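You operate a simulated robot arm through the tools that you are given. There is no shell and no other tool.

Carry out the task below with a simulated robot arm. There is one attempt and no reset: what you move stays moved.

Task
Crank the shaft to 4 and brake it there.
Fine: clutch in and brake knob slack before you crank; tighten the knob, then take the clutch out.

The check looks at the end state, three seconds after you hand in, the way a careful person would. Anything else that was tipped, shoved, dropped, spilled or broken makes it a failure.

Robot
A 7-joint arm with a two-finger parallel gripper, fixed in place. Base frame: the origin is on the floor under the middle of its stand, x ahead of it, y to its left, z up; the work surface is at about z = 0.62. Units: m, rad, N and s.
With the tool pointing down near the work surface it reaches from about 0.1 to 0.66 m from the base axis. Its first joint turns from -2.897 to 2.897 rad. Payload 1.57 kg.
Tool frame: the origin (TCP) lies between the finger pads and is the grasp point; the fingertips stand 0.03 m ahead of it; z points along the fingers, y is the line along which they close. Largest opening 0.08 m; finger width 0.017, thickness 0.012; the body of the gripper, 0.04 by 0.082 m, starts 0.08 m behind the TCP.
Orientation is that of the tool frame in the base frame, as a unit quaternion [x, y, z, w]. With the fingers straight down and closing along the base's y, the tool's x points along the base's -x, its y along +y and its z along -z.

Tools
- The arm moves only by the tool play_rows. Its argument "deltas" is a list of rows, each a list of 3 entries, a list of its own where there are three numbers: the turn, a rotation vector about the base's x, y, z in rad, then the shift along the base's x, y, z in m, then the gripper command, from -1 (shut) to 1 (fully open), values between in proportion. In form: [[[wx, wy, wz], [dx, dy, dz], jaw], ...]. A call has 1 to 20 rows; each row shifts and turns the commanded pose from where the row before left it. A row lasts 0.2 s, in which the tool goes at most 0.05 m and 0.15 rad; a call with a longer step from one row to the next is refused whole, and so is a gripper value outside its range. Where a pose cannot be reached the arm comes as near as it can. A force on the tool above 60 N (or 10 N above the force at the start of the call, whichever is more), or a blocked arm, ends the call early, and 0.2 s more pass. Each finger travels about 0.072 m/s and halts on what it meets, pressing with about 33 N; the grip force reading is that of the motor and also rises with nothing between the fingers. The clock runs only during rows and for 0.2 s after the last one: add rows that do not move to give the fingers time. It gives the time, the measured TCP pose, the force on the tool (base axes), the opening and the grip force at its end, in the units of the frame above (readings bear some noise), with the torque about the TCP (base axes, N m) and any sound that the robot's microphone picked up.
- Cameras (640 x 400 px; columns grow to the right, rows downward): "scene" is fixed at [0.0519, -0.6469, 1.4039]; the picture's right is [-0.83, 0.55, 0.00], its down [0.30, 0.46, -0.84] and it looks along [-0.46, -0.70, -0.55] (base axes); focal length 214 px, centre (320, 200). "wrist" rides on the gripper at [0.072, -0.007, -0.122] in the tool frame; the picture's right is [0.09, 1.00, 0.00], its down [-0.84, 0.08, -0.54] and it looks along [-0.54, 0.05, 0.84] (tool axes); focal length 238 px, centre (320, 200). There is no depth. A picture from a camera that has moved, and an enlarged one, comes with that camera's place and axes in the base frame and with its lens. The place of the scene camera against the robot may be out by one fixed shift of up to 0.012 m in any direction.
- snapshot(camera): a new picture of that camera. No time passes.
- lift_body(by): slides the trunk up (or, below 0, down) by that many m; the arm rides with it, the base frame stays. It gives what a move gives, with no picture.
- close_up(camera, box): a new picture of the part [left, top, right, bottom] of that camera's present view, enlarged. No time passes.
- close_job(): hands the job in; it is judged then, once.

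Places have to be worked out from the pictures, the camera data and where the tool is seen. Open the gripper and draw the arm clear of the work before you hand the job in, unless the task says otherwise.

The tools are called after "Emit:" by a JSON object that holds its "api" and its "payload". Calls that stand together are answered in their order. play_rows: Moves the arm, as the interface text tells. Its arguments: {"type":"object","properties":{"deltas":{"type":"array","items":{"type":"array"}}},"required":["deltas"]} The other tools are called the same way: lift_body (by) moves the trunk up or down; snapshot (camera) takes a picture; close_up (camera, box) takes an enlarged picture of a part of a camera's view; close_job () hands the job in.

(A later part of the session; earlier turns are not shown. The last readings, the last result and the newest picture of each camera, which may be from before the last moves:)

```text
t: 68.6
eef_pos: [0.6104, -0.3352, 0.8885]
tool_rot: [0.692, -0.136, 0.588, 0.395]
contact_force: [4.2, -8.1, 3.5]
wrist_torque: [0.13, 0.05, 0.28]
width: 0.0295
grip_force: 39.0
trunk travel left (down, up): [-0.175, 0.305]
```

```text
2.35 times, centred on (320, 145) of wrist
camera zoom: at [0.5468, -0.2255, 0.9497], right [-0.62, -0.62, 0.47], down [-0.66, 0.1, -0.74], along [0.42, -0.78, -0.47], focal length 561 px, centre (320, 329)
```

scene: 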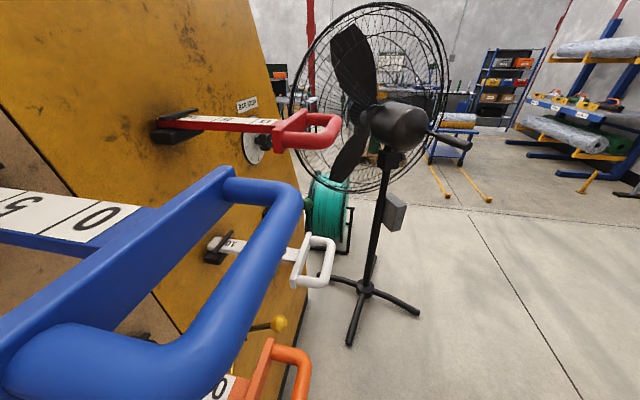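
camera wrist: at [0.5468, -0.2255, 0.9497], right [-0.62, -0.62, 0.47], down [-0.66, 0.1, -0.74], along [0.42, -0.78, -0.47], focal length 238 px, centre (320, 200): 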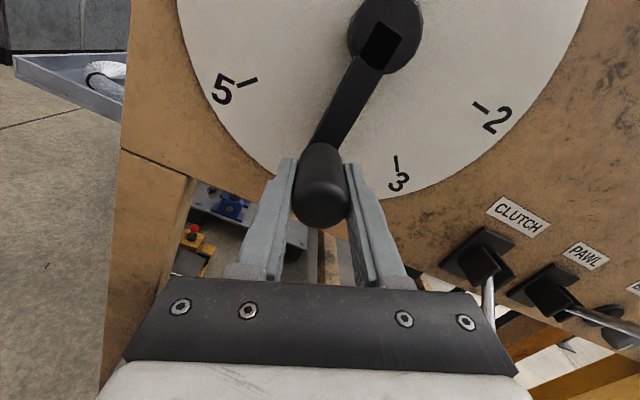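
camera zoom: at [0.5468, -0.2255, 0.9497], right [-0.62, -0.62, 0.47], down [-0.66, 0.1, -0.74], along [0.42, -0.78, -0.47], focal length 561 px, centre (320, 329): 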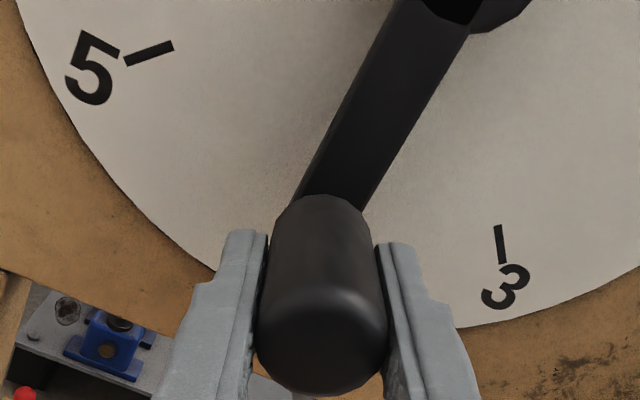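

The handle is at t=0.1946, essentially under tick 4. I'll release, back away and check the pointer reading and whether it holds.

Emit:
{"api": "play_rows", "payload": {"deltas": [[[0, 0, 0], [0, 0, 0], 0.6], [[0, 0, 0], [0, 0, 0], 0.8], [[0, 0, 0], [0, 0, 0], 0.8], [[0, 0, 0], [-0.0198, 0.0198, 0], 0.8], [[0, 0, 0], [-0.0198, 0.0198, 0], 0.8], [[0, 0, 0], [-0.0198, 0.0198, 0], 0.8], [[0, 0, 0], [-0.0198, 0.0198, 0], 0.8], [[0, 0, 0], [-0.0198, 0.0198, 0], 0.8], [[0, 0, 0], [-0.0198, 0.0198, 0], 0.8], [[0, 0, 0], [-0.0198, 0.0198, 0], 0.8]]}}

Emit:
{"api": "snapshot", "payload": {"camera": "wrist"}}

Emit:
{"api": "close_up", "payload": {"camera": "wrist", "box": [200, 0, 440, 160]}}

```text
t: 70.8
eef_pos: [0.4698, -0.1969, 0.8827]
tool_rot: [0.694, -0.135, 0.587, 0.395]
contact_force: [-0.4, -0.1, -0.7]
wrist_torque: [0.02, 0.01, -0.01]
width: 0.0718
grip_force: 0.0
trunk travel left (down, up): [-0.175, 0.305]
```

```text
taken
camera wrist: at [0.4059, -0.0868, 0.9461], right [-0.62, -0.62, 0.47], down [-0.66, 0.1, -0.74], along [0.41, -0.78, -0.48], focal length 238 px, centre (320, 200)
```

wrist: 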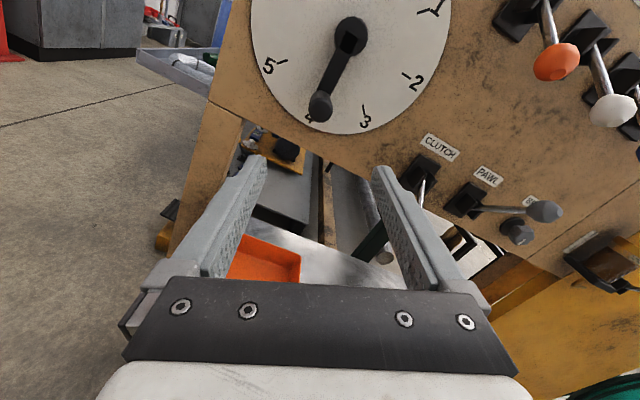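

```text
2.50 times, centred on (320, 80) of wrist
camera zoom: at [0.4059, -0.0868, 0.9461], right [-0.62, -0.62, 0.47], down [-0.66, 0.1, -0.74], along [0.41, -0.78, -0.48], focal length 596 px, centre (320, 500)
```

zoom: 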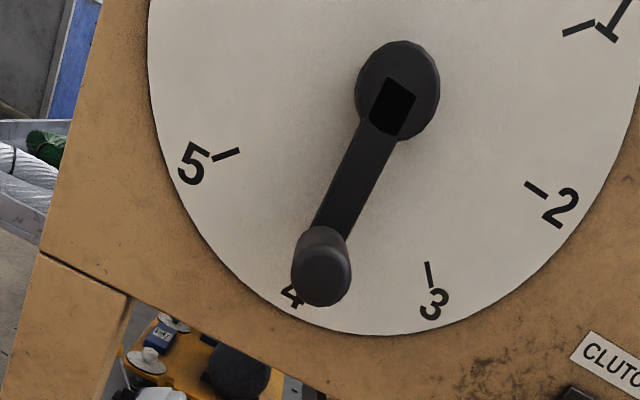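

The arm points at 4 and has held after release, but the handle hides the pointer tip from here. I'll move to the right for an oblique view of the pointer against the tick.

Emit:
{"api": "play_rows", "payload": {"deltas": [[[0.1, -0.1, 0], [-0.0197, -0.0197, 0.005], 1], [[0.1, -0.1, 0], [-0.0197, -0.0197, 0.005], 1], [[0.1, -0.1, 0], [-0.0197, -0.0197, 0.005], 1], [[0, 0, 0], [-0.0197, -0.0197, 0.005], 1], [[0, 0, 0], [-0.0197, -0.0197, 0.005], 1], [[0, 0, 0], [-0.0197, -0.0197, 0.005], 1], [[0, 0, 0], [-0.0197, -0.0197, 0.005], 1]]}}

Emit:
{"api": "snapshot", "payload": {"camera": "wrist"}}

Emit:
{"api": "close_up", "payload": {"camera": "wrist", "box": [80, 0, 270, 160]}}

```text
t: 72.4
eef_pos: [0.3478, -0.349, 0.9144]
tool_rot: [0.648, -0.28, 0.657, 0.264]
contact_force: [1.1, -0.6, -0.1]
wrist_torque: [-0.01, -0.01, -0.01]
width: 0.0795
grip_force: 0.2
out of reach, approached as far as the arm can: row 4, 5, 6
trunk travel left (down, up): [-0.175, 0.305]
```

```text
taken
camera wrist: at [0.2642, -0.2589, 0.9856], right [-0.7, -0.71, 0.07], down [-0.42, 0.34, -0.84], along [0.57, -0.62, -0.54], focal length 238 px, centre (320, 200)
```

wrist: 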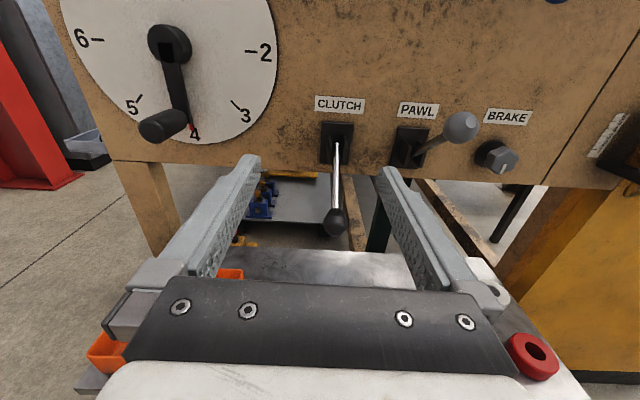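

```text
2.50 times, centred on (175, 80) of wrist
camera zoom: at [0.2642, -0.2589, 0.9856], right [-0.7, -0.71, 0.07], down [-0.42, 0.34, -0.84], along [0.57, -0.62, -0.54], focal length 596 px, centre (682, 500)
```

zoom: 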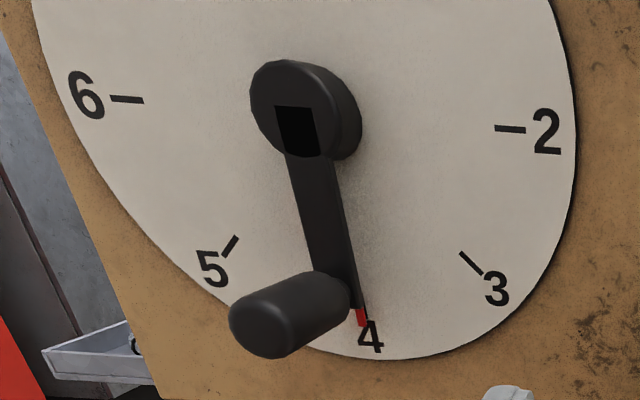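

The red pointer appears right at 4. I'll zoom further to judge the alignment with the tick.

Emit:
{"api": "close_up", "payload": {"camera": "wrist", "box": [170, 100, 220, 150]}}

```text
8.00 times, centred on (195, 125) of wrist
camera zoom: at [0.2642, -0.2589, 0.9856], right [-0.7, -0.71, 0.07], down [-0.42, 0.34, -0.84], along [0.57, -0.62, -0.54], focal length 1907 px, centre (1320, 800)
```

zoom: 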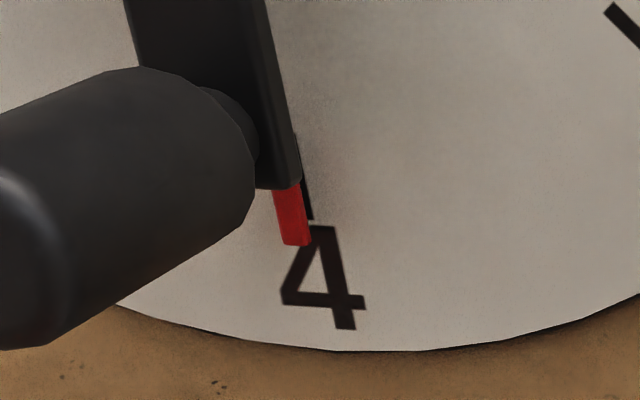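

The pointer is close to tick 4, but the oblique view adds parallax. I'll roll the hand to put the camera below, which I need for tightening anyway, and look at the dial from directly in line with its centre.

Emit:
{"api": "play_rows", "payload": {"deltas": [[[-0.1047, 0.1047, 0], [0.0075, 0.0062, -0.0008], 1], [[-0.1047, 0.1047, 0], [0.0075, 0.0062, -0.0008], 1], [[-0.1047, 0.1047, 0], [0.0075, 0.0062, -0.0008], 1], [[-0.1047, 0.1047, 0], [0.0075, 0.0062, -0.0008], 1], [[-0.1047, 0.1047, 0], [0.0075, 0.0062, -0.0008], 1], [[-0.1047, 0.1047, 0], [0.0075, 0.0062, -0.0008], 1], [[-0.1047, 0.1047, 0], [0.0075, 0.0062, -0.0008], 1], [[-0.1047, 0.1047, 0], [0.0075, 0.0062, -0.0008], 1], [[-0.1047, 0.1047, 0], [0.0075, 0.0062, -0.0008], 1], [[-0.1047, 0.1047, 0], [0.0075, 0.0062, -0.0008], 1], [[-0.1047, 0.1047, 0], [0.0075, 0.0062, -0.0008], 1], [[-0.1047, 0.1047, 0], [0.0075, 0.0062, -0.0008], 1], [[-0.1047, 0.1047, 0], [0.0075, 0.0062, -0.0008], 1], [[-0.1047, 0.1047, 0], [0.0075, 0.0062, -0.0008], 1], [[-0.1047, 0.1047, 0], [0.0075, 0.0062, -0.0008], 1], [[-0.1047, 0.1047, 0], [0.0075, 0.0062, -0.0008], 1], [[-0.1047, 0.1047, 0], [0.0075, 0.0062, -0.0008], 1], [[-0.1047, 0.1047, 0], [0.0075, 0.0062, -0.0008], 1], [[-0.1047, 0.1047, 0], [0.0075, 0.0062, -0.0008], 1], [[-0.1047, 0.1047, 0], [0.0075, 0.0062, -0.0008], 1]]}}

Emit:
{"api": "snapshot", "payload": {"camera": "wrist"}}

```text
t: 76.6
eef_pos: [0.4983, -0.2221, 0.8975]
tool_rot: [0.335, 0.623, -0.203, 0.677]
contact_force: [-0.5, 0.7, 0.0]
wrist_torque: [0.01, -0.04, 0.05]
width: 0.0801
grip_force: 0.0
trunk travel left (down, up): [-0.175, 0.305]
```

```text
taken
camera wrist: at [0.4165, -0.1294, 0.8251], right [0.7, 0.7, 0.11], down [-0.45, 0.32, 0.84], along [0.55, -0.64, 0.54], focal length 238 px, centre (320, 200)
```

wrist: 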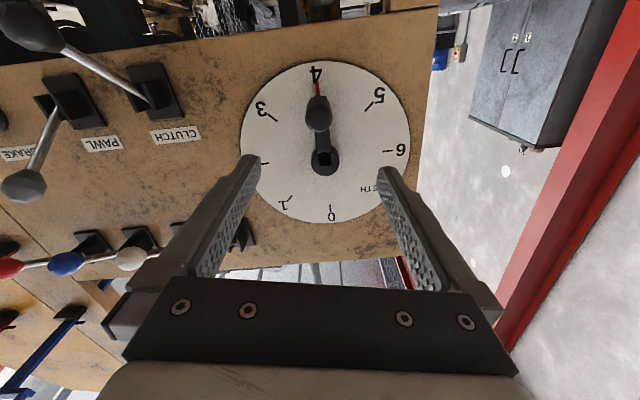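

Emit:
{"api": "close_up", "payload": {"camera": "wrist", "box": [230, 50, 420, 240]}}

Emit:
{"api": "close_up", "payload": {"camera": "wrist", "box": [290, 55, 350, 105]}}

```text
2.11 times, centred on (325, 145) of wrist
camera zoom: at [0.4165, -0.1294, 0.8251], right [0.7, 0.7, 0.11], down [-0.45, 0.32, 0.84], along [0.55, -0.64, 0.54], focal length 502 px, centre (310, 316)
```

zoom: 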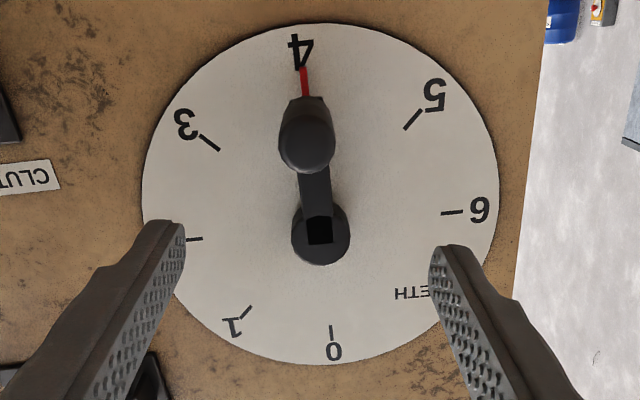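

```text
8.00 times, centred on (320, 80) of wrist
camera zoom: at [0.4165, -0.1294, 0.8251], right [0.7, 0.7, 0.11], down [-0.45, 0.32, 0.84], along [0.55, -0.64, 0.54], focal length 1907 px, centre (320, 1160)
```

zoom: 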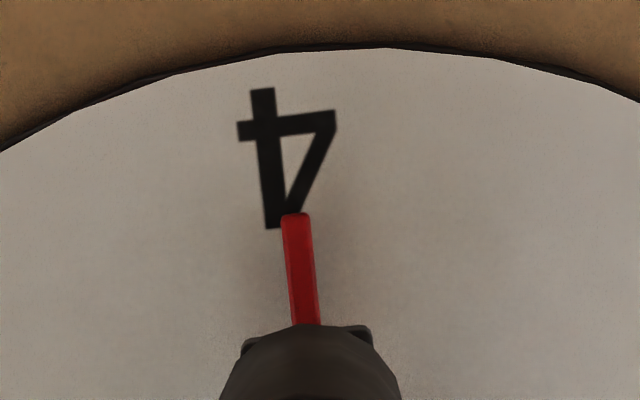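

From directly below-front, the red pointer completely covers tick 4, so it is aligned within about half a degree and holding. Now to the brake knob: traverse at n≈0.51 to t≈-0.29, z≈0.853.

Emit:
{"api": "play_rows", "payload": {"deltas": [[[0, 0, 0], [-0.0202, -0.0202, -0.0026], 1], [[0, 0, 0], [-0.0202, -0.0202, -0.0026], 1], [[0, 0, 0], [-0.0202, -0.0202, -0.0026], 1], [[0, 0, 0], [-0.0202, -0.0202, -0.0026], 1], [[0, 0, 0], [-0.0202, -0.0202, -0.0026], 1], [[0, 0, 0], [-0.0202, -0.0202, -0.0026], 1], [[0, 0, 0], [-0.0202, -0.0202, -0.0026], 1], [[0, 0, 0], [-0.0202, -0.0202, -0.0026], 1], [[0, 0, 0], [-0.0202, -0.0202, -0.0026], 1], [[0, 0, 0], [-0.0202, -0.0202, -0.0026], 1], [[0, 0, 0], [-0.0202, -0.0202, -0.0026], 1], [[0, 0, 0], [-0.0202, -0.0202, -0.0026], 1], [[0, 0, 0], [-0.0202, -0.0202, -0.0026], 1], [[0, 0, 0], [-0.0202, -0.0202, -0.0026], 1], [[0, 0, 0], [-0.0202, -0.0202, -0.0026], 1], [[0, 0, 0], [-0.0202, -0.0202, -0.0026], 1], [[0, 0, 0], [-0.0202, -0.0202, -0.0026], 1]]}}

Emit:
{"api": "snapshot", "payload": {"camera": "wrist"}}

Emit:
{"api": "close_up", "payload": {"camera": "wrist", "box": [270, 60, 370, 160]}}

```text
t: 80.2
eef_pos: [0.1525, -0.5666, 0.8559]
tool_rot: [0.336, 0.623, -0.202, 0.677]
contact_force: [0.1, 0.2, -0.2]
wrist_torque: [0.02, -0.01, -0.02]
width: 0.0799
grip_force: 0.0
trunk travel left (down, up): [-0.175, 0.305]
```

```text
taken
camera wrist: at [0.0718, -0.4735, 0.7835], right [0.7, 0.7, 0.11], down [-0.45, 0.31, 0.84], along [0.55, -0.64, 0.54], focal length 238 px, centre (320, 200)
```

wrist: 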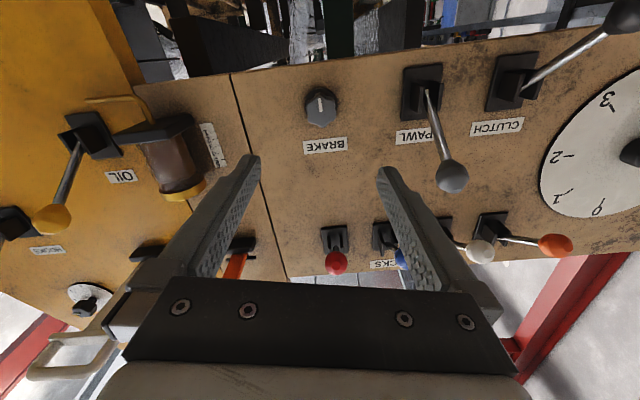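

```text
4.00 times, centred on (320, 110) of wrist
camera zoom: at [0.0718, -0.4735, 0.7835], right [0.7, 0.7, 0.11], down [-0.45, 0.31, 0.84], along [0.55, -0.64, 0.54], focal length 953 px, centre (320, 560)
```

zoom: 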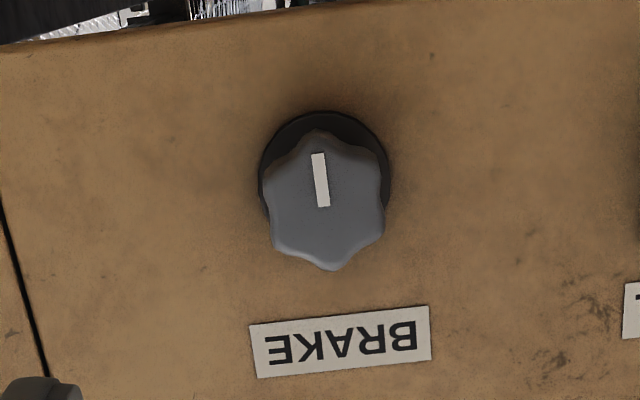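

The knob mark now points to 6 o'clock and the hand is aligned with the knob axis. I'll advance and grip.

Emit:
{"api": "play_rows", "payload": {"deltas": [[[0, 0, 0], [0.0205, -0.0191, -0.003], 1], [[0, 0, 0], [0.0198, -0.0198, 0], 1], [[0, 0, 0], [0.0198, -0.0198, 0], 1], [[0, 0, 0], [0.0198, -0.0198, 0], 1], [[0, 0, 0], [0.0198, -0.0198, 0], 1], [[0, 0, 0], [0.0198, -0.0198, 0], 1], [[0, 0, 0], [0.0198, -0.0198, 0], 1], [[0, 0, 0], [0, 0, 0], 1]]}}

Emit:
{"api": "snapshot", "payload": {"camera": "wrist"}}

```text
t: 82.0
eef_pos: [0.2937, -0.7023, 0.8487]
tool_rot: [0.337, 0.622, -0.201, 0.677]
contact_force: [0.4, 0.4, -0.1]
wrist_torque: [0.01, 0.02, -0.02]
width: 0.0799
grip_force: 0.1
trunk travel left (down, up): [-0.175, 0.305]
```

```text
taken
camera wrist: at [0.2116, -0.6102, 0.7764], right [0.7, 0.7, 0.11], down [-0.45, 0.31, 0.84], along [0.55, -0.64, 0.54], focal length 238 px, centre (320, 200)
```

wrist: 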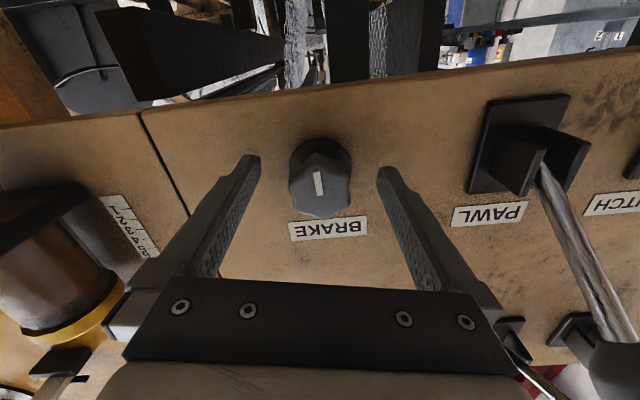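

The knob is centred, and I'm about 3 mm low. I'll correct and close on it.

Emit:
{"api": "play_rows", "payload": {"deltas": [[[0, 0, 0], [0, 0, 0.003], 1], [[0, 0, 0], [0, 0, 0], 0.3], [[0, 0, 0], [0, 0, 0], -1], [[0, 0, 0], [0, 0, 0], -1], [[0, 0, 0], [0, 0, 0], -1]]}}

Emit:
{"api": "close_up", "payload": {"camera": "wrist", "box": [240, 100, 400, 260]}}

```text
t: 83.2
eef_pos: [0.2937, -0.702, 0.8521]
tool_rot: [0.336, 0.623, -0.2, 0.678]
contact_force: [-0.8, -1.7, 0.2]
wrist_torque: [0.08, 0.08, 0.0]
width: 0.0392
grip_force: 44.5
trunk travel left (down, up): [-0.175, 0.305]
```

```text
2.50 times, centred on (320, 180) of wrist
camera zoom: at [0.2119, -0.6102, 0.7797], right [0.7, 0.7, 0.11], down [-0.45, 0.31, 0.84], along [0.55, -0.64, 0.54], focal length 596 px, centre (320, 250)
```

zoom: 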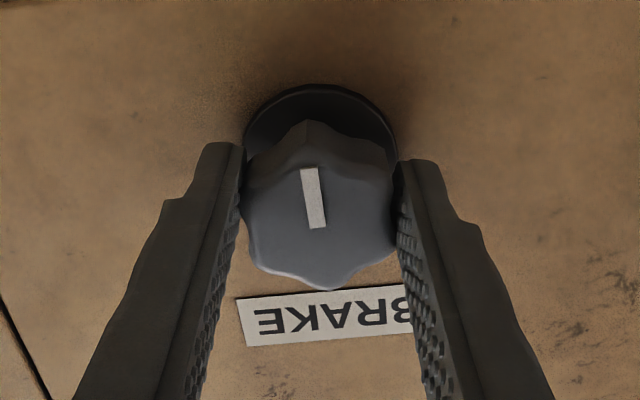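

Well gripped with near-zero side load. I'll turn clockwise to tighten, about 55° first.

Emit:
{"api": "play_rows", "payload": {"deltas": [[[0.085, -0.085, 0], [0, 0, 0], -1], [[0.085, -0.085, 0], [0, 0, 0], -1], [[0.085, -0.085, 0], [0, 0, 0], -1], [[0.085, -0.085, 0], [0, 0, 0], -1], [[0.085, -0.085, 0], [0, 0, 0], -1], [[0.085, -0.085, 0], [0, 0, 0], -1], [[0.085, -0.085, 0], [0, 0, 0], -1], [[0.085, -0.085, 0], [0, 0, 0], -1], [[0, 0, 0], [0, 0, 0], -1]]}}

Emit:
{"api": "close_up", "payload": {"camera": "wrist", "box": [240, 100, 400, 260]}}

```text
t: 85.2
eef_pos: [0.2957, -0.7003, 0.8535]
tool_rot: [0.585, 0.396, 0.135, 0.694]
contact_force: [-6.4, 23.7, -6.1]
wrist_torque: [0.19, 0.15, 0.55]
width: 0.0391
grip_force: 44.1
trunk travel left (down, up): [-0.175, 0.305]
```

```text
2.50 times, centred on (320, 180) of wrist
camera zoom: at [0.2529, -0.5704, 0.8191], right [0.33, 0.34, 0.88], down [-0.91, -0.14, 0.4], along [0.26, -0.93, 0.26], focal length 596 px, centre (320, 250)
```

zoom: 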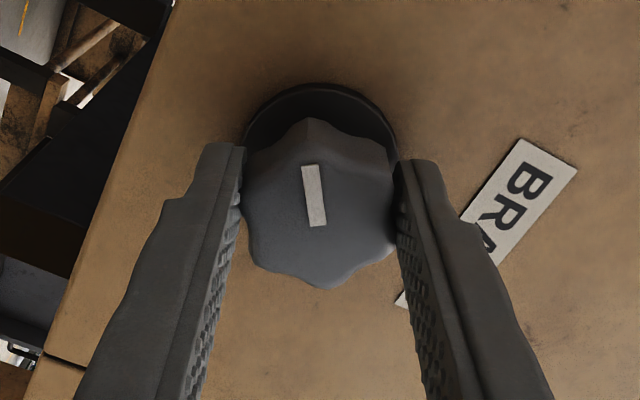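

The knob follows. I'll trim the side load and turn another ~55°.

Emit:
{"api": "play_rows", "payload": {"deltas": [[[0, 0, 0], [-0.0005, 0.0012, -0.0003], -1], [[0.085, -0.085, 0], [0, 0, 0], -1], [[0.085, -0.085, 0], [0, 0, 0], -1], [[0.085, -0.085, 0], [0, 0, 0], -1], [[0.085, -0.085, 0], [0, 0, 0], -1], [[0.085, -0.085, 0], [0, 0, 0], -1], [[0.085, -0.085, 0], [0, 0, 0], -1], [[0.085, -0.085, 0], [0, 0, 0], -1], [[0.085, -0.085, 0], [0, 0, 0], -1], [[0, 0, 0], [0, 0, 0], -1]]}}

Emit:
{"api": "close_up", "payload": {"camera": "wrist", "box": [240, 100, 400, 260]}}

```text
t: 87.4
eef_pos: [0.2957, -0.7019, 0.8567]
tool_rot: [0.701, 0.081, 0.442, 0.554]
contact_force: [22.6, -0.8, 14.6]
wrist_torque: [-0.2, -0.2, 0.65]
width: 0.0396
grip_force: 44.9
trunk travel left (down, up): [-0.175, 0.305]
```

```text
2.50 times, centred on (320, 180) of wrist
camera zoom: at [0.2532, -0.5697, 0.8877], right [-0.32, -0.31, 0.89], down [-0.91, -0.15, -0.38], along [0.26, -0.94, -0.24], focal length 596 px, centre (320, 250)
```

zoom: 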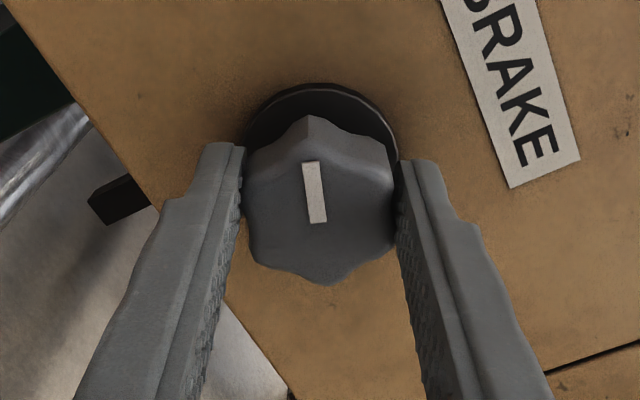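

About 110° done, still turning freely. I'll trim and continue, watching torque near the original angle.

Emit:
{"api": "play_rows", "payload": {"deltas": [[[0, 0, 0], [0.0013, -0.0001, 0.0007], -1], [[0.085, -0.085, 0], [0, 0, 0], -1], [[0.085, -0.085, 0], [0, 0, 0], -1], [[0.085, -0.085, 0], [0, 0, 0], -1], [[0.085, -0.085, 0], [0, 0, 0], -1], [[0.085, -0.085, 0], [0, 0, 0], -1], [[0, 0, 0], [0, 0, 0], -1]]}}

Emit:
{"api": "close_up", "payload": {"camera": "wrist", "box": [240, 100, 400, 260]}}

```text
t: 89.0
eef_pos: [0.2944, -0.7022, 0.8574]
tool_rot: [0.692, -0.131, 0.586, 0.399]
contact_force: [16.7, -17.5, 18.0]
wrist_torque: [-0.19, -0.13, 0.16]
width: 0.0393
grip_force: 44.0
trunk travel left (down, up): [-0.175, 0.305]
```

```text
2.50 times, centred on (320, 180) of wrist
camera zoom: at [0.2315, -0.5911, 0.9193], right [-0.62, -0.62, 0.48], down [-0.67, 0.09, -0.74], along [0.41, -0.78, -0.47], focal length 596 px, centre (320, 250)
```

zoom: 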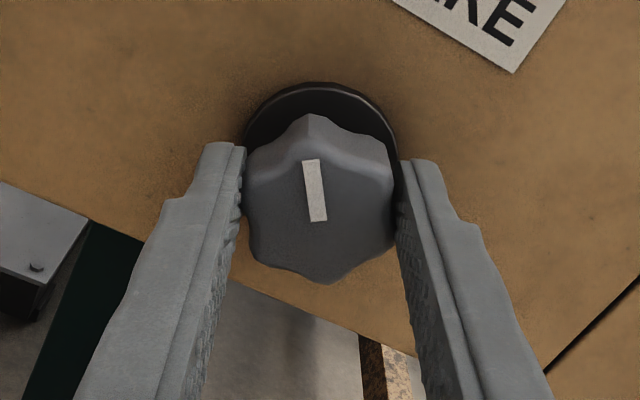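

I'm back at about the original angle with still no resistance, so the knob began slack. I'll keep tightening past it.

Emit:
{"api": "play_rows", "payload": {"deltas": [[[0, 0, 0], [0.0011, -0.0011, 0.001], -1], [[0.085, -0.085, 0], [0, 0, 0], -1], [[0.085, -0.085, 0], [0, 0, 0], -1], [[0.085, -0.085, 0], [0, 0, 0], -1], [[0.085, -0.085, 0], [0, 0, 0], -1], [[0, 0, 0], [0, 0, 0], -1]]}}

Emit:
{"api": "close_up", "payload": {"camera": "wrist", "box": [240, 100, 400, 260]}}

```text
t: 90.4
eef_pos: [0.2935, -0.7041, 0.8583]
tool_rot: [0.641, -0.293, 0.664, 0.25]
contact_force: [-11.6, 2.0, 22.3]
wrist_torque: [0.08, 0.15, -0.25]
width: 0.0395
grip_force: 45.1
trunk travel left (down, up): [-0.175, 0.305]
```

```text
2.50 times, centred on (320, 180) of wrist
camera zoom: at [0.2074, -0.6151, 0.9282], right [-0.71, -0.7, 0.02], down [-0.39, 0.37, -0.84], along [0.59, -0.61, -0.54], focal length 596 px, centre (320, 250)
```

zoom: 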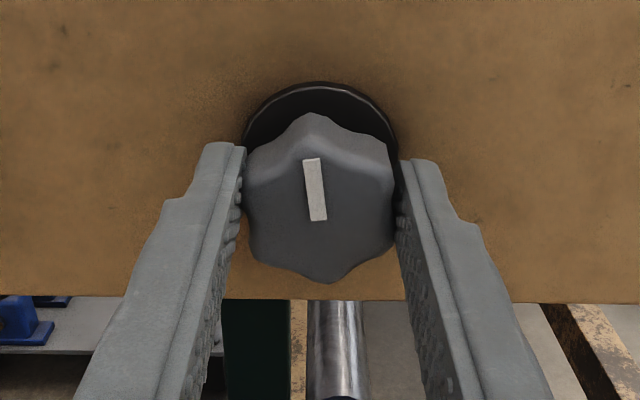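

The mark is now at 12 o'clock and still following freely. I'll trim z and continue a little further, checking for wrist limits or rising torque.

Emit:
{"api": "play_rows", "payload": {"deltas": [[[0, 0, 0], [-0.0003, -0.0003, 0.001], -1], [[0.085, -0.085, 0], [0, 0, 0], -1], [[0.085, -0.085, 0], [0, 0, 0], -1], [[0.085, -0.085, 0], [0, 0, 0], -1], [[0.085, -0.085, 0], [0, 0, 0], -1], [[0, 0, 0], [0, 0, 0], -1]]}}

Emit:
{"api": "close_up", "payload": {"camera": "wrist", "box": [240, 100, 400, 260]}}

```text
t: 91.3
eef_pos: [0.2871, -0.6971, 0.8568]
tool_rot: [0.598, -0.39, 0.68, 0.169]
contact_force: [10.4, -26.3, -11.8]
wrist_torque: [0.12, 0.14, -0.36]
width: 0.0396
grip_force: 44.7
out of reach, approached as far as the arm can: row 3, 4
trunk travel left (down, up): [-0.175, 0.305]
stopped in row 4: the force on the tool passed its limit at 71 N (the readings are from after the stop); the commanded pose is now the measured one
```

```text
2.50 times, centred on (320, 180) of wrist
camera zoom: at [0.1919, -0.6201, 0.9297], right [-0.71, -0.66, -0.24], down [-0.23, 0.55, -0.81], along [0.66, -0.52, -0.54], focal length 596 px, centre (320, 250)
```

zoom: 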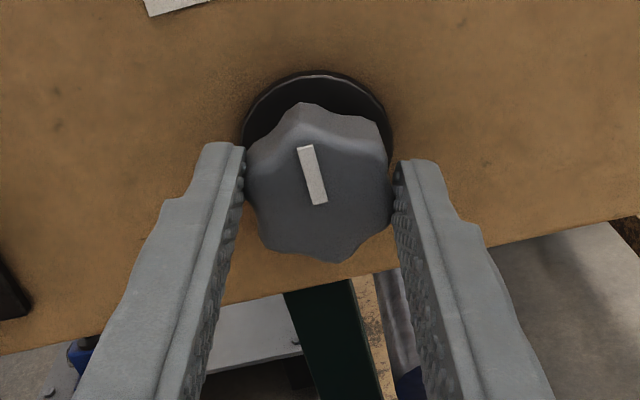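

The wrist reached its limit at about 199° roll, and the call stopped on force. I'll release the knob, back out and roll the hand back to re-grip for another stroke.

Emit:
{"api": "play_rows", "payload": {"deltas": [[[0, 0, 0], [0, 0, 0], 0.5], [[0, 0, 0], [0, 0, 0], 1], [[0, 0, 0], [0, 0, 0], 1], [[0, 0, 0], [-0.0205, 0.0215, 0], 1], [[0, 0, 0], [-0.0205, 0.0215, 0], 1], [[0, 0, 0], [-0.0205, 0.0215, 0], 1], [[0, 0, 0], [-0.0205, 0.0215, 0], 1], [[0, 0, 0], [-0.0205, 0.0215, 0], 1]]}}

Emit:
{"api": "play_rows", "payload": {"deltas": [[[-0.1047, 0.1047, 0], [0, 0, 0], 1], [[-0.1047, 0.1047, 0], [0, 0, 0], 1], [[-0.1047, 0.1047, 0], [0, 0, 0], 1], [[-0.1047, 0.1047, 0], [0, 0, 0], 1], [[-0.1047, 0.1047, 0], [0, 0, 0], 1], [[-0.1047, 0.1047, 0], [0, 0, 0], 1], [[-0.1047, 0.1047, 0], [0, 0, 0], 1], [[-0.1047, 0.1047, 0], [0, 0, 0], 1], [[-0.1047, 0.1047, 0], [0, 0, 0], 1], [[-0.1047, 0.1047, 0], [0, 0, 0], 1], [[-0.1047, 0.1047, 0], [0, 0, 0], 1], [[-0.1047, 0.1047, 0], [0, 0, 0], 1], [[-0.1047, 0.1047, 0], [0, 0, 0], 1], [[-0.1047, 0.1047, 0], [0, 0, 0], 1], [[-0.1047, 0.1047, 0], [0, 0, 0], 1], [[-0.1047, 0.1047, 0], [0, 0, 0], 1], [[-0.1047, 0.1047, 0], [0, 0, 0], 1], [[-0.1047, 0.1047, 0], [0, 0, 0], 1], [[-0.1047, 0.1047, 0], [0, 0, 0], 1], [[-0.1047, 0.1047, 0], [0, 0, 0], 1]]}}

Emit:
{"api": "snapshot", "payload": {"camera": "wrist"}}

```text
t: 93.1
eef_pos: [0.1846, -0.584, 0.8636]
tool_rot: [0.597, -0.388, 0.682, 0.17]
contact_force: [0.6, 0.0, 0.0]
wrist_torque: [-0.03, -0.02, -0.01]
width: 0.0802
grip_force: 0.0
trunk travel left (down, up): [-0.175, 0.305]
```

```text
t: 97.3
eef_pos: [0.1859, -0.5868, 0.8617]
tool_rot: [0.414, 0.565, -0.087, 0.709]
contact_force: [1.2, -0.6, -0.6]
wrist_torque: [-0.02, 0.02, -0.01]
width: 0.08
grip_force: 0.0
trunk travel left (down, up): [-0.175, 0.305]
```

```text
taken
camera wrist: at [0.1163, -0.4834, 0.793], right [0.62, 0.67, 0.4], down [-0.64, 0.13, 0.76], along [0.46, -0.73, 0.51], focal length 238 px, centre (320, 200)
```

wrist: 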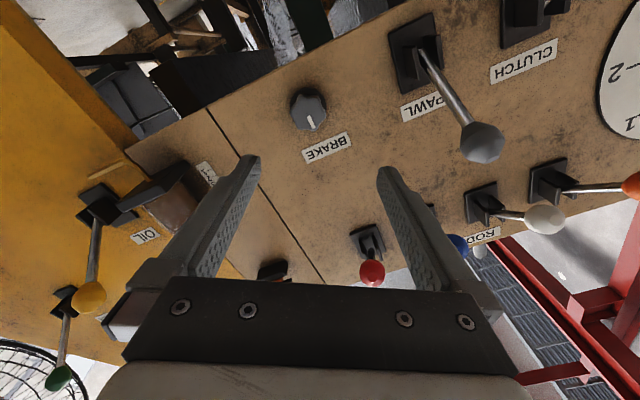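

Clear. With the upper roll limit near 199°, the wrist should also allow negative roll. I'll wind back further to about -90° for a long tightening stroke, and fix the small tilt and offset.

Emit:
{"api": "play_rows", "payload": {"deltas": [[[0.0134, 0.0134, -0.0311], [-0.005, -0.005, -0.0087], 1], [[-0.1047, 0.1047, 0], [0, 0, 0], 1], [[-0.1047, 0.1047, 0], [0, 0, 0], 1], [[-0.1047, 0.1047, 0], [0, 0, 0], 1], [[-0.1047, 0.1047, 0], [0, 0, 0], 1], [[-0.1047, 0.1047, 0], [0, 0, 0], 1], [[-0.1047, 0.1047, 0], [0, 0, 0], 1], [[-0.1047, 0.1047, 0], [0, 0, 0], 1], [[-0.1047, 0.1047, 0], [0, 0, 0], 1], [[-0.1047, 0.1047, 0], [0, 0, 0], 1], [[-0.1047, 0.1047, 0], [0, 0, 0], 1], [[-0.1047, 0.1047, 0], [0, 0, 0], 1], [[-0.1047, 0.1047, 0], [0, 0, 0], 1], [[-0.1047, 0.1047, 0], [0, 0, 0], 1]]}}

Emit:
{"api": "snapshot", "payload": {"camera": "wrist"}}

```text
t: 100.3
eef_pos: [0.1811, -0.5921, 0.8539]
tool_rot: [-0.22, 0.672, -0.63, 0.32]
contact_force: [-0.2, -0.4, 0.4]
wrist_torque: [-0.02, -0.02, 0.02]
width: 0.0799
grip_force: 0.1
trunk travel left (down, up): [-0.175, 0.305]
```

```text
taken
camera wrist: at [0.0426, -0.5567, 0.849], right [0.04, 0.04, -1.0], down [0.21, 0.98, 0.05], along [0.98, -0.21, 0.03], focal length 238 px, centre (320, 200)
```

wrist: 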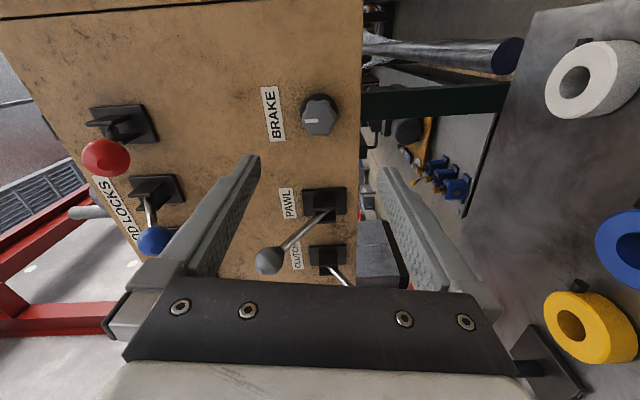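

The roll is at -81° and the tool axis is square to the wall. I'll check the alignment.

Emit:
{"api": "close_up", "payload": {"camera": "wrist", "box": [270, 60, 370, 160]}}

```text
4.00 times, centred on (320, 110) of wrist
camera zoom: at [0.0426, -0.5567, 0.849], right [0.04, 0.04, -1.0], down [0.21, 0.98, 0.05], along [0.98, -0.21, 0.03], focal length 953 px, centre (320, 560)
```

zoom: 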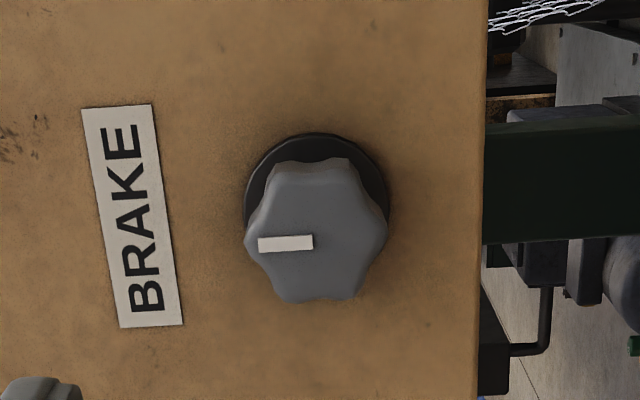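

The mark is about 12 o'clock, so the knob slipped roughly 10° in the fingers during the last bit; resistance may be starting. I'll go in and re-grip.

Emit:
{"api": "play_rows", "payload": {"deltas": [[[0, 0, 0], [0.0187, -0.0187, 0], 1], [[0, 0, 0], [0.0187, -0.0187, 0], 1], [[0, 0, 0], [0.0187, -0.0187, 0], 1], [[0, 0, 0], [0.0187, -0.0187, 0], 1], [[0, 0, 0], [0.0187, -0.0187, 0], 1], [[0, 0, 0], [0.0187, -0.0187, 0], 1], [[0, 0, 0], [0, 0, 0], 1]]}}

Emit:
{"api": "snapshot", "payload": {"camera": "wrist"}}

```text
t: 101.9
eef_pos: [0.2925, -0.7056, 0.8532]
tool_rot: [-0.219, 0.673, -0.63, 0.321]
contact_force: [-0.1, 0.4, -0.2]
wrist_torque: [0.02, 0.0, 0.0]
width: 0.0798
grip_force: 0.0
trunk travel left (down, up): [-0.175, 0.305]
```

```text
taken
camera wrist: at [0.155, -0.6692, 0.8479], right [0.05, 0.05, -1.0], down [0.21, 0.98, 0.06], along [0.98, -0.21, 0.03], focal length 238 px, centre (320, 200)
```

wrist: 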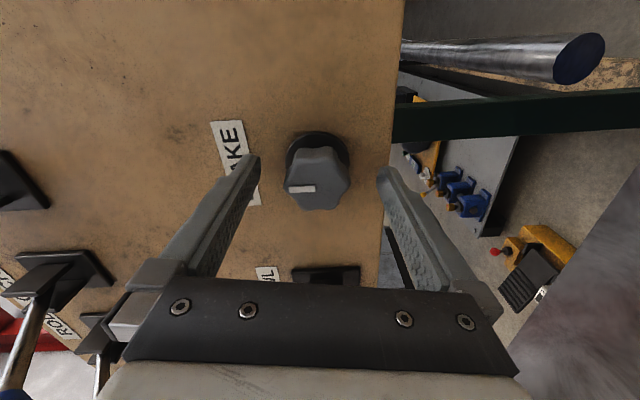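

Centred within 2 mm. I'll trim and close.

Emit:
{"api": "play_rows", "payload": {"deltas": [[[0, 0, 0], [0.0007, 0.0007, 0.0015], 1], [[0, 0, 0], [0, 0, 0], 0.3], [[0, 0, 0], [0, 0, 0], -1], [[0, 0, 0], [0, 0, 0], -1], [[0, 0, 0], [0, 0, 0], -1]]}}

Emit:
{"api": "close_up", "payload": {"camera": "wrist", "box": [240, 100, 400, 260]}}

```text
t: 103.1
eef_pos: [0.2941, -0.7039, 0.8545]
tool_rot: [-0.218, 0.672, -0.63, 0.321]
contact_force: [0.4, -1.8, 2.6]
wrist_torque: [0.03, 0.01, -0.06]
width: 0.0391
grip_force: 44.6
trunk travel left (down, up): [-0.175, 0.305]
```

```text
2.50 times, centred on (320, 180) of wrist
camera zoom: at [0.156, -0.6681, 0.85], right [0.05, 0.05, -1.0], down [0.21, 0.98, 0.05], along [0.98, -0.21, 0.04], focal length 596 px, centre (320, 250)
```

zoom: 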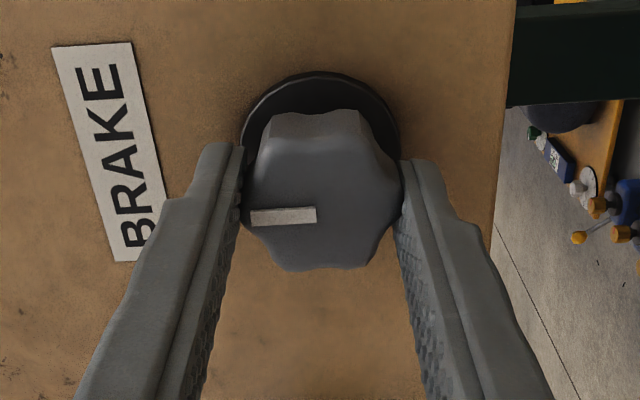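

Gripped with negligible preload. I'll turn clockwise about 27° and check the torque.

Emit:
{"api": "play_rows", "payload": {"deltas": [[[0.085, -0.085, 0], [0, 0, 0], -1], [[0.085, -0.085, 0], [0, 0, 0], -1], [[0.085, -0.085, 0], [0, 0, 0], -1], [[0.085, -0.085, 0], [0, 0, 0], -1], [[0, 0, 0], [0, 0, 0], -1]]}}

Emit:
{"api": "close_up", "payload": {"camera": "wrist", "box": [240, 100, 400, 260]}}

```text
t: 104.3
eef_pos: [0.2927, -0.7034, 0.8551]
tool_rot: [-0.052, 0.705, -0.535, 0.463]
contact_force: [0.8, -4.0, 6.9]
wrist_torque: [-0.47, 0.27, 0.05]
width: 0.0397
grip_force: 44.4
trunk travel left (down, up): [-0.175, 0.305]
```

```text
2.50 times, centred on (320, 180) of wrist
camera zoom: at [0.1626, -0.6605, 0.8169], right [0.37, 0.37, -0.85], down [0.12, 0.89, 0.44], along [0.92, -0.27, 0.28], focal length 596 px, centre (320, 250)
```

zoom: 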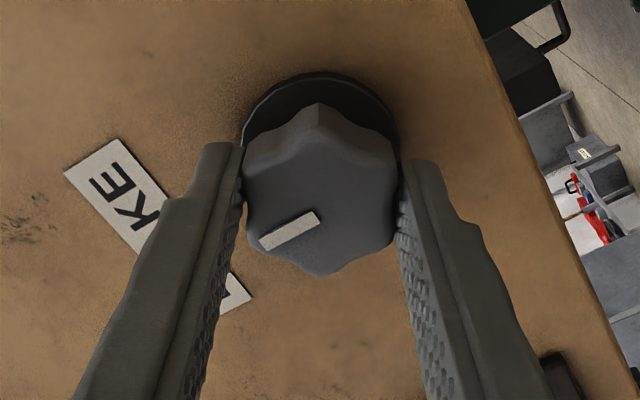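

The mark rotated relative to the fingers and there is about 0.5 Nm of resisting torque. So the knob has hit its tight stop and slipped in the grip. I'll apply one more small clockwise turn to confirm it's firmly seated.

Emit:
{"api": "play_rows", "payload": {"deltas": [[[0.05, -0.05, 0], [0, 0, 0], -1], [[0.05, -0.05, 0], [0, 0, 0], -1], [[0, 0, 0], [0, 0, 0], -1]]}}

Emit:
{"api": "close_up", "payload": {"camera": "wrist", "box": [240, 100, 400, 260]}}

```text
t: 105.1
eef_pos: [0.2939, -0.7028, 0.8552]
tool_rot: [-0.003, 0.708, -0.501, 0.498]
contact_force: [-4.0, 0.2, 5.2]
wrist_torque: [-0.42, 0.3, 0.07]
width: 0.0395
grip_force: 44.8
trunk travel left (down, up): [-0.175, 0.305]
```

```text
2.50 times, centred on (320, 180) of wrist
camera zoom: at [0.1667, -0.6562, 0.8089], right [0.45, 0.45, -0.77], down [0.08, 0.84, 0.53], along [0.89, -0.3, 0.34], focal length 596 px, centre (320, 250)
```

zoom: 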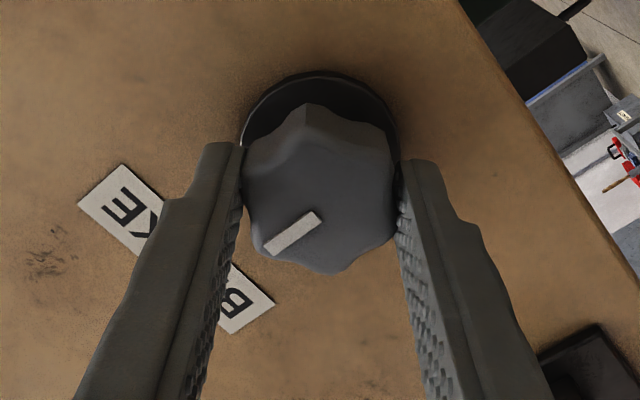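

Torque saturates at about 0.5 Nm while the fingers just slip on the knob: it is hard against its tight stop. I'll release, back out and verify the knob mark.

Emit:
{"api": "play_rows", "payload": {"deltas": [[[0, 0, 0], [0, 0, 0], 0.5], [[0, 0, 0], [0, 0, 0], 1], [[0, 0, 0], [0, 0, 0], 1], [[0, 0, 0], [-0.0205, 0.0205, 0], 1], [[0, 0, 0], [-0.0205, 0.0205, 0], 1], [[0, 0, 0], [-0.0205, 0.0205, 0], 1], [[0, 0, 0], [-0.0205, 0.0205, 0], 1], [[0, 0, 0], [-0.0205, 0.0205, 0], 1], [[0, 0, 0], [-0.0205, 0.0205, 0], 1], [[0, 0, 0], [-0.0205, 0.0205, 0], 1]]}}

Emit:
{"api": "snapshot", "payload": {"camera": "wrist"}}

Emit:
{"api": "close_up", "payload": {"camera": "wrist", "box": [270, 60, 370, 160]}}

```text
t: 107.3
eef_pos: [0.152, -0.5588, 0.8531]
tool_rot: [-0.002, 0.708, -0.501, 0.498]
contact_force: [0.6, 0.0, -0.7]
wrist_torque: [-0.02, -0.03, 0.01]
width: 0.0801
grip_force: 0.0
trunk travel left (down, up): [-0.175, 0.305]
```

```text
taken
camera wrist: at [0.025, -0.5113, 0.8077], right [0.45, 0.45, -0.77], down [0.08, 0.84, 0.53], along [0.89, -0.3, 0.34], focal length 238 px, centre (320, 200)
```

wrist: 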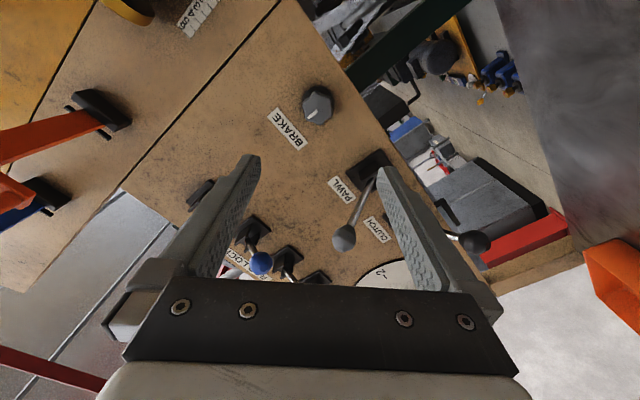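

```text
4.00 times, centred on (320, 110) of wrist
camera zoom: at [0.025, -0.5113, 0.8077], right [0.45, 0.45, -0.77], down [0.08, 0.84, 0.53], along [0.89, -0.3, 0.34], focal length 953 px, centre (320, 560)
```

zoom: 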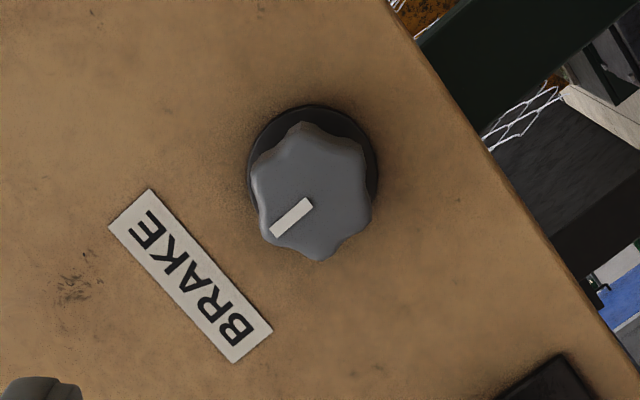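

After release, the mark points straight up, parallel to the label's vertical: a clean tight stop. Before taking the clutch out I'll verify that the brake really holds by gently testing the crank, first traversing back with the camera below.

Emit:
{"api": "play_rows", "payload": {"deltas": [[[0.0925, -0.0925, 0], [0.0203, 0.0197, 0.0021], 1], [[0.0925, -0.0925, 0], [0.0203, 0.0197, 0.0021], 1], [[0.0925, -0.0925, 0], [0.0203, 0.0197, 0.0021], 1], [[0.0925, -0.0925, 0], [0.0203, 0.0197, 0.0021], 1], [[0.0925, -0.0925, 0], [0.0203, 0.0197, 0.0021], 1], [[0.0925, -0.0925, 0], [0.0203, 0.0197, 0.0021], 1], [[0, 0, 0], [0.0203, 0.0197, 0.0021], 1], [[0, 0, 0], [0.0203, 0.0197, 0.0021], 1], [[0, 0, 0], [0.0203, 0.0197, 0.0021], 1], [[0, 0, 0], [0.0203, 0.0197, 0.0021], 1], [[0, 0, 0], [0.0203, 0.0197, 0.0021], 1], [[0, 0, 0], [0.0203, 0.0197, 0.0021], 1], [[0, 0, 0], [0.0203, 0.0197, 0.0021], 1], [[0, 0, 0], [0.0203, 0.0197, 0.0021], 1], [[0, 0, 0], [0.0203, 0.0197, 0.0021], 1], [[0, 0, 0], [0.0203, 0.0197, 0.0021], 1], [[0, 0, 0], [0.0203, 0.0197, 0.0021], 1]]}}

Emit:
{"api": "snapshot", "payload": {"camera": "wrist"}}

Emit:
{"api": "close_up", "payload": {"camera": "wrist", "box": [280, 50, 360, 130]}}

```text
t: 110.9
eef_pos: [0.4956, -0.2263, 0.8895]
tool_rot: [0.269, 0.654, -0.272, 0.653]
contact_force: [-1.3, -0.7, -0.2]
wrist_torque: [-0.02, 0.01, -0.01]
width: 0.08
grip_force: 0.1
trunk travel left (down, up): [-0.175, 0.305]
```

```text
taken
camera wrist: at [0.4028, -0.1442, 0.8171], right [0.7, 0.7, -0.1], down [-0.33, 0.44, 0.84], along [0.63, -0.56, 0.54], focal length 238 px, centre (320, 200)
```

wrist: 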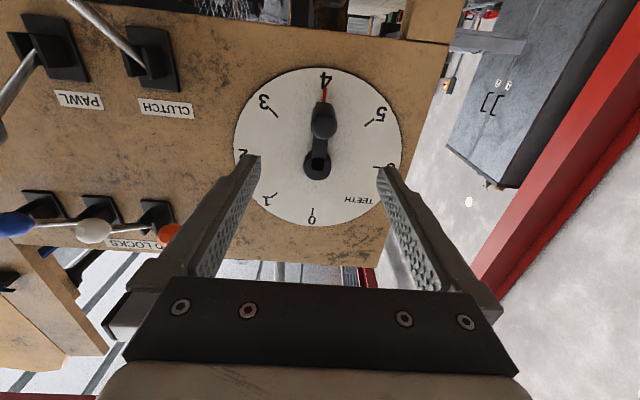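

```text
5.00 times, centred on (320, 90) of wrist
camera zoom: at [0.4028, -0.1442, 0.8171], right [0.7, 0.7, -0.1], down [-0.33, 0.44, 0.84], along [0.63, -0.56, 0.54], focal length 1192 px, centre (320, 750)
```

zoom: 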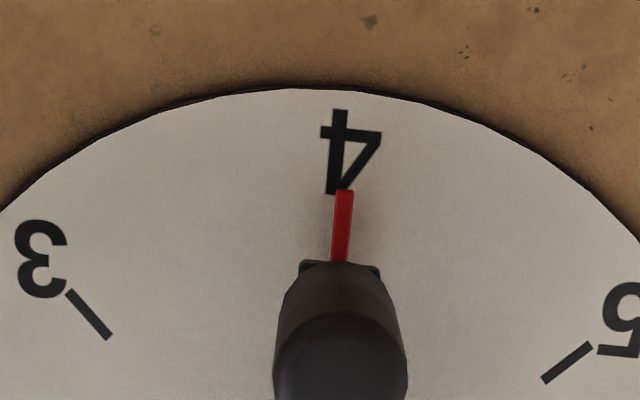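

Still exactly on 4 after the brake work. I'll grip the handle and give it a light push to see whether the brake holds it.

Emit:
{"api": "play_rows", "payload": {"deltas": [[[0, 0, 0], [0.0209, -0.0161, 0], 1], [[0, 0, 0], [0.0185, -0.0185, 0], 1], [[0, 0, 0], [0.0185, -0.0185, 0], 1], [[0, 0, 0], [0.0185, -0.0185, 0], 0.7], [[0, 0, 0], [0.0185, -0.0185, 0], 0.6], [[0, 0, 0], [0.0185, -0.0185, 0], 0.6], [[0, 0, 0], [0, 0, 0], 0.6]]}}

Emit:
{"api": "snapshot", "payload": {"camera": "wrist"}}

```text
t: 112.5
eef_pos: [0.6099, -0.3325, 0.8888]
tool_rot: [0.267, 0.655, -0.272, 0.653]
contact_force: [-0.2, -0.4, 0.6]
wrist_torque: [0.02, 0.0, -0.01]
width: 0.0643
grip_force: 0.0
trunk travel left (down, up): [-0.175, 0.305]
```

```text
taken
camera wrist: at [0.518, -0.2512, 0.8163], right [0.7, 0.7, -0.1], down [-0.33, 0.44, 0.84], along [0.63, -0.56, 0.54], focal length 238 px, centre (320, 200)
```

wrist: 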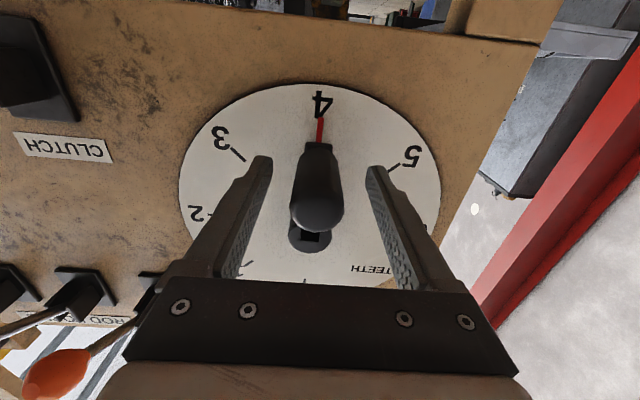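

The handle is nearly centred between the fingers. I'll close gently and then nudge about 3 mm toward 5 while reading force.

Emit:
{"api": "play_rows", "payload": {"deltas": [[[0, 0, 0], [-0.0006, -0.0006, 0], 0.2], [[0, 0, 0], [0, 0, 0], -0.2], [[0, 0, 0], [0, 0, 0], -1], [[0, 0, 0], [0, 0, 0], -1]]}}

Emit:
{"api": "play_rows", "payload": {"deltas": [[[0, 0, 0], [0.0021, 0.0021, 0], -1], [[0, 0, 0], [0, 0, 0], -1]]}}

Emit:
{"api": "close_up", "payload": {"camera": "wrist", "box": [260, 70, 380, 190]}}

```text
t: 113.5
eef_pos: [0.6086, -0.3339, 0.8887]
tool_rot: [0.268, 0.654, -0.274, 0.652]
contact_force: [-4.3, -3.5, -0.8]
wrist_torque: [0.01, -0.15, -0.07]
width: 0.0295
grip_force: 39.6
trunk travel left (down, up): [-0.175, 0.305]
```

```text
t: 114.1
eef_pos: [0.6102, -0.333, 0.8892]
tool_rot: [0.27, 0.654, -0.273, 0.652]
contact_force: [-15.2, -12.2, -4.1]
wrist_torque: [-0.47, -0.97, 1.2]
width: 0.0299
grip_force: 39.2
trunk travel left (down, up): [-0.175, 0.305]
```

```text
3.33 times, centred on (320, 130) of wrist
camera zoom: at [0.5178, -0.2515, 0.8167], right [0.71, 0.7, -0.1], down [-0.32, 0.44, 0.84], along [0.63, -0.56, 0.54], focal length 794 px, centre (320, 433)
```

zoom: 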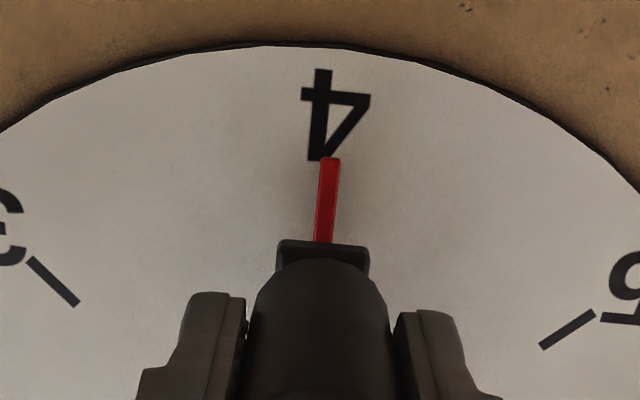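

The resistance is about 19 N with the pointer unmoved. When slack, it moved at roughly 10 N. One more 2 mm nudge to be sure it's held.

Emit:
{"api": "play_rows", "payload": {"deltas": [[[0, 0, 0], [0.0014, 0.0014, 0], -1], [[0, 0, 0], [0, 0, 0], -1]]}}

Emit:
{"api": "close_up", "payload": {"camera": "wrist", "box": [260, 70, 380, 190]}}

```text
t: 114.7
eef_pos: [0.6118, -0.3327, 0.8903]
tool_rot: [0.271, 0.654, -0.274, 0.651]
contact_force: [-22.7, -19.7, -7.2]
wrist_torque: [-0.28, -0.85, 1.07]
width: 0.0295
grip_force: 39.7
trunk travel left (down, up): [-0.175, 0.305]
```

```text
3.33 times, centred on (320, 130) of wrist
camera zoom: at [0.5183, -0.251, 0.8168], right [0.71, 0.7, -0.1], down [-0.32, 0.44, 0.84], along [0.63, -0.56, 0.54], focal length 794 px, centre (320, 433)
```

zoom: 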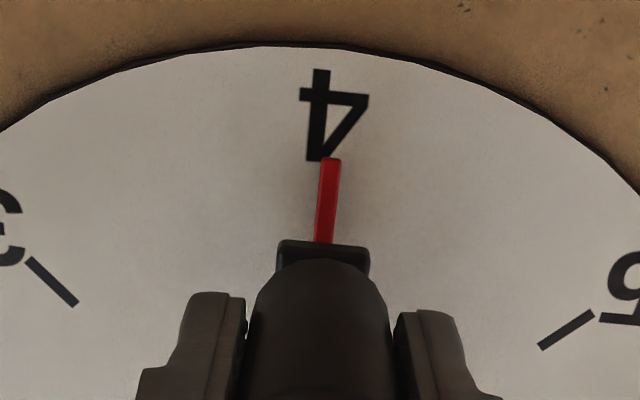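

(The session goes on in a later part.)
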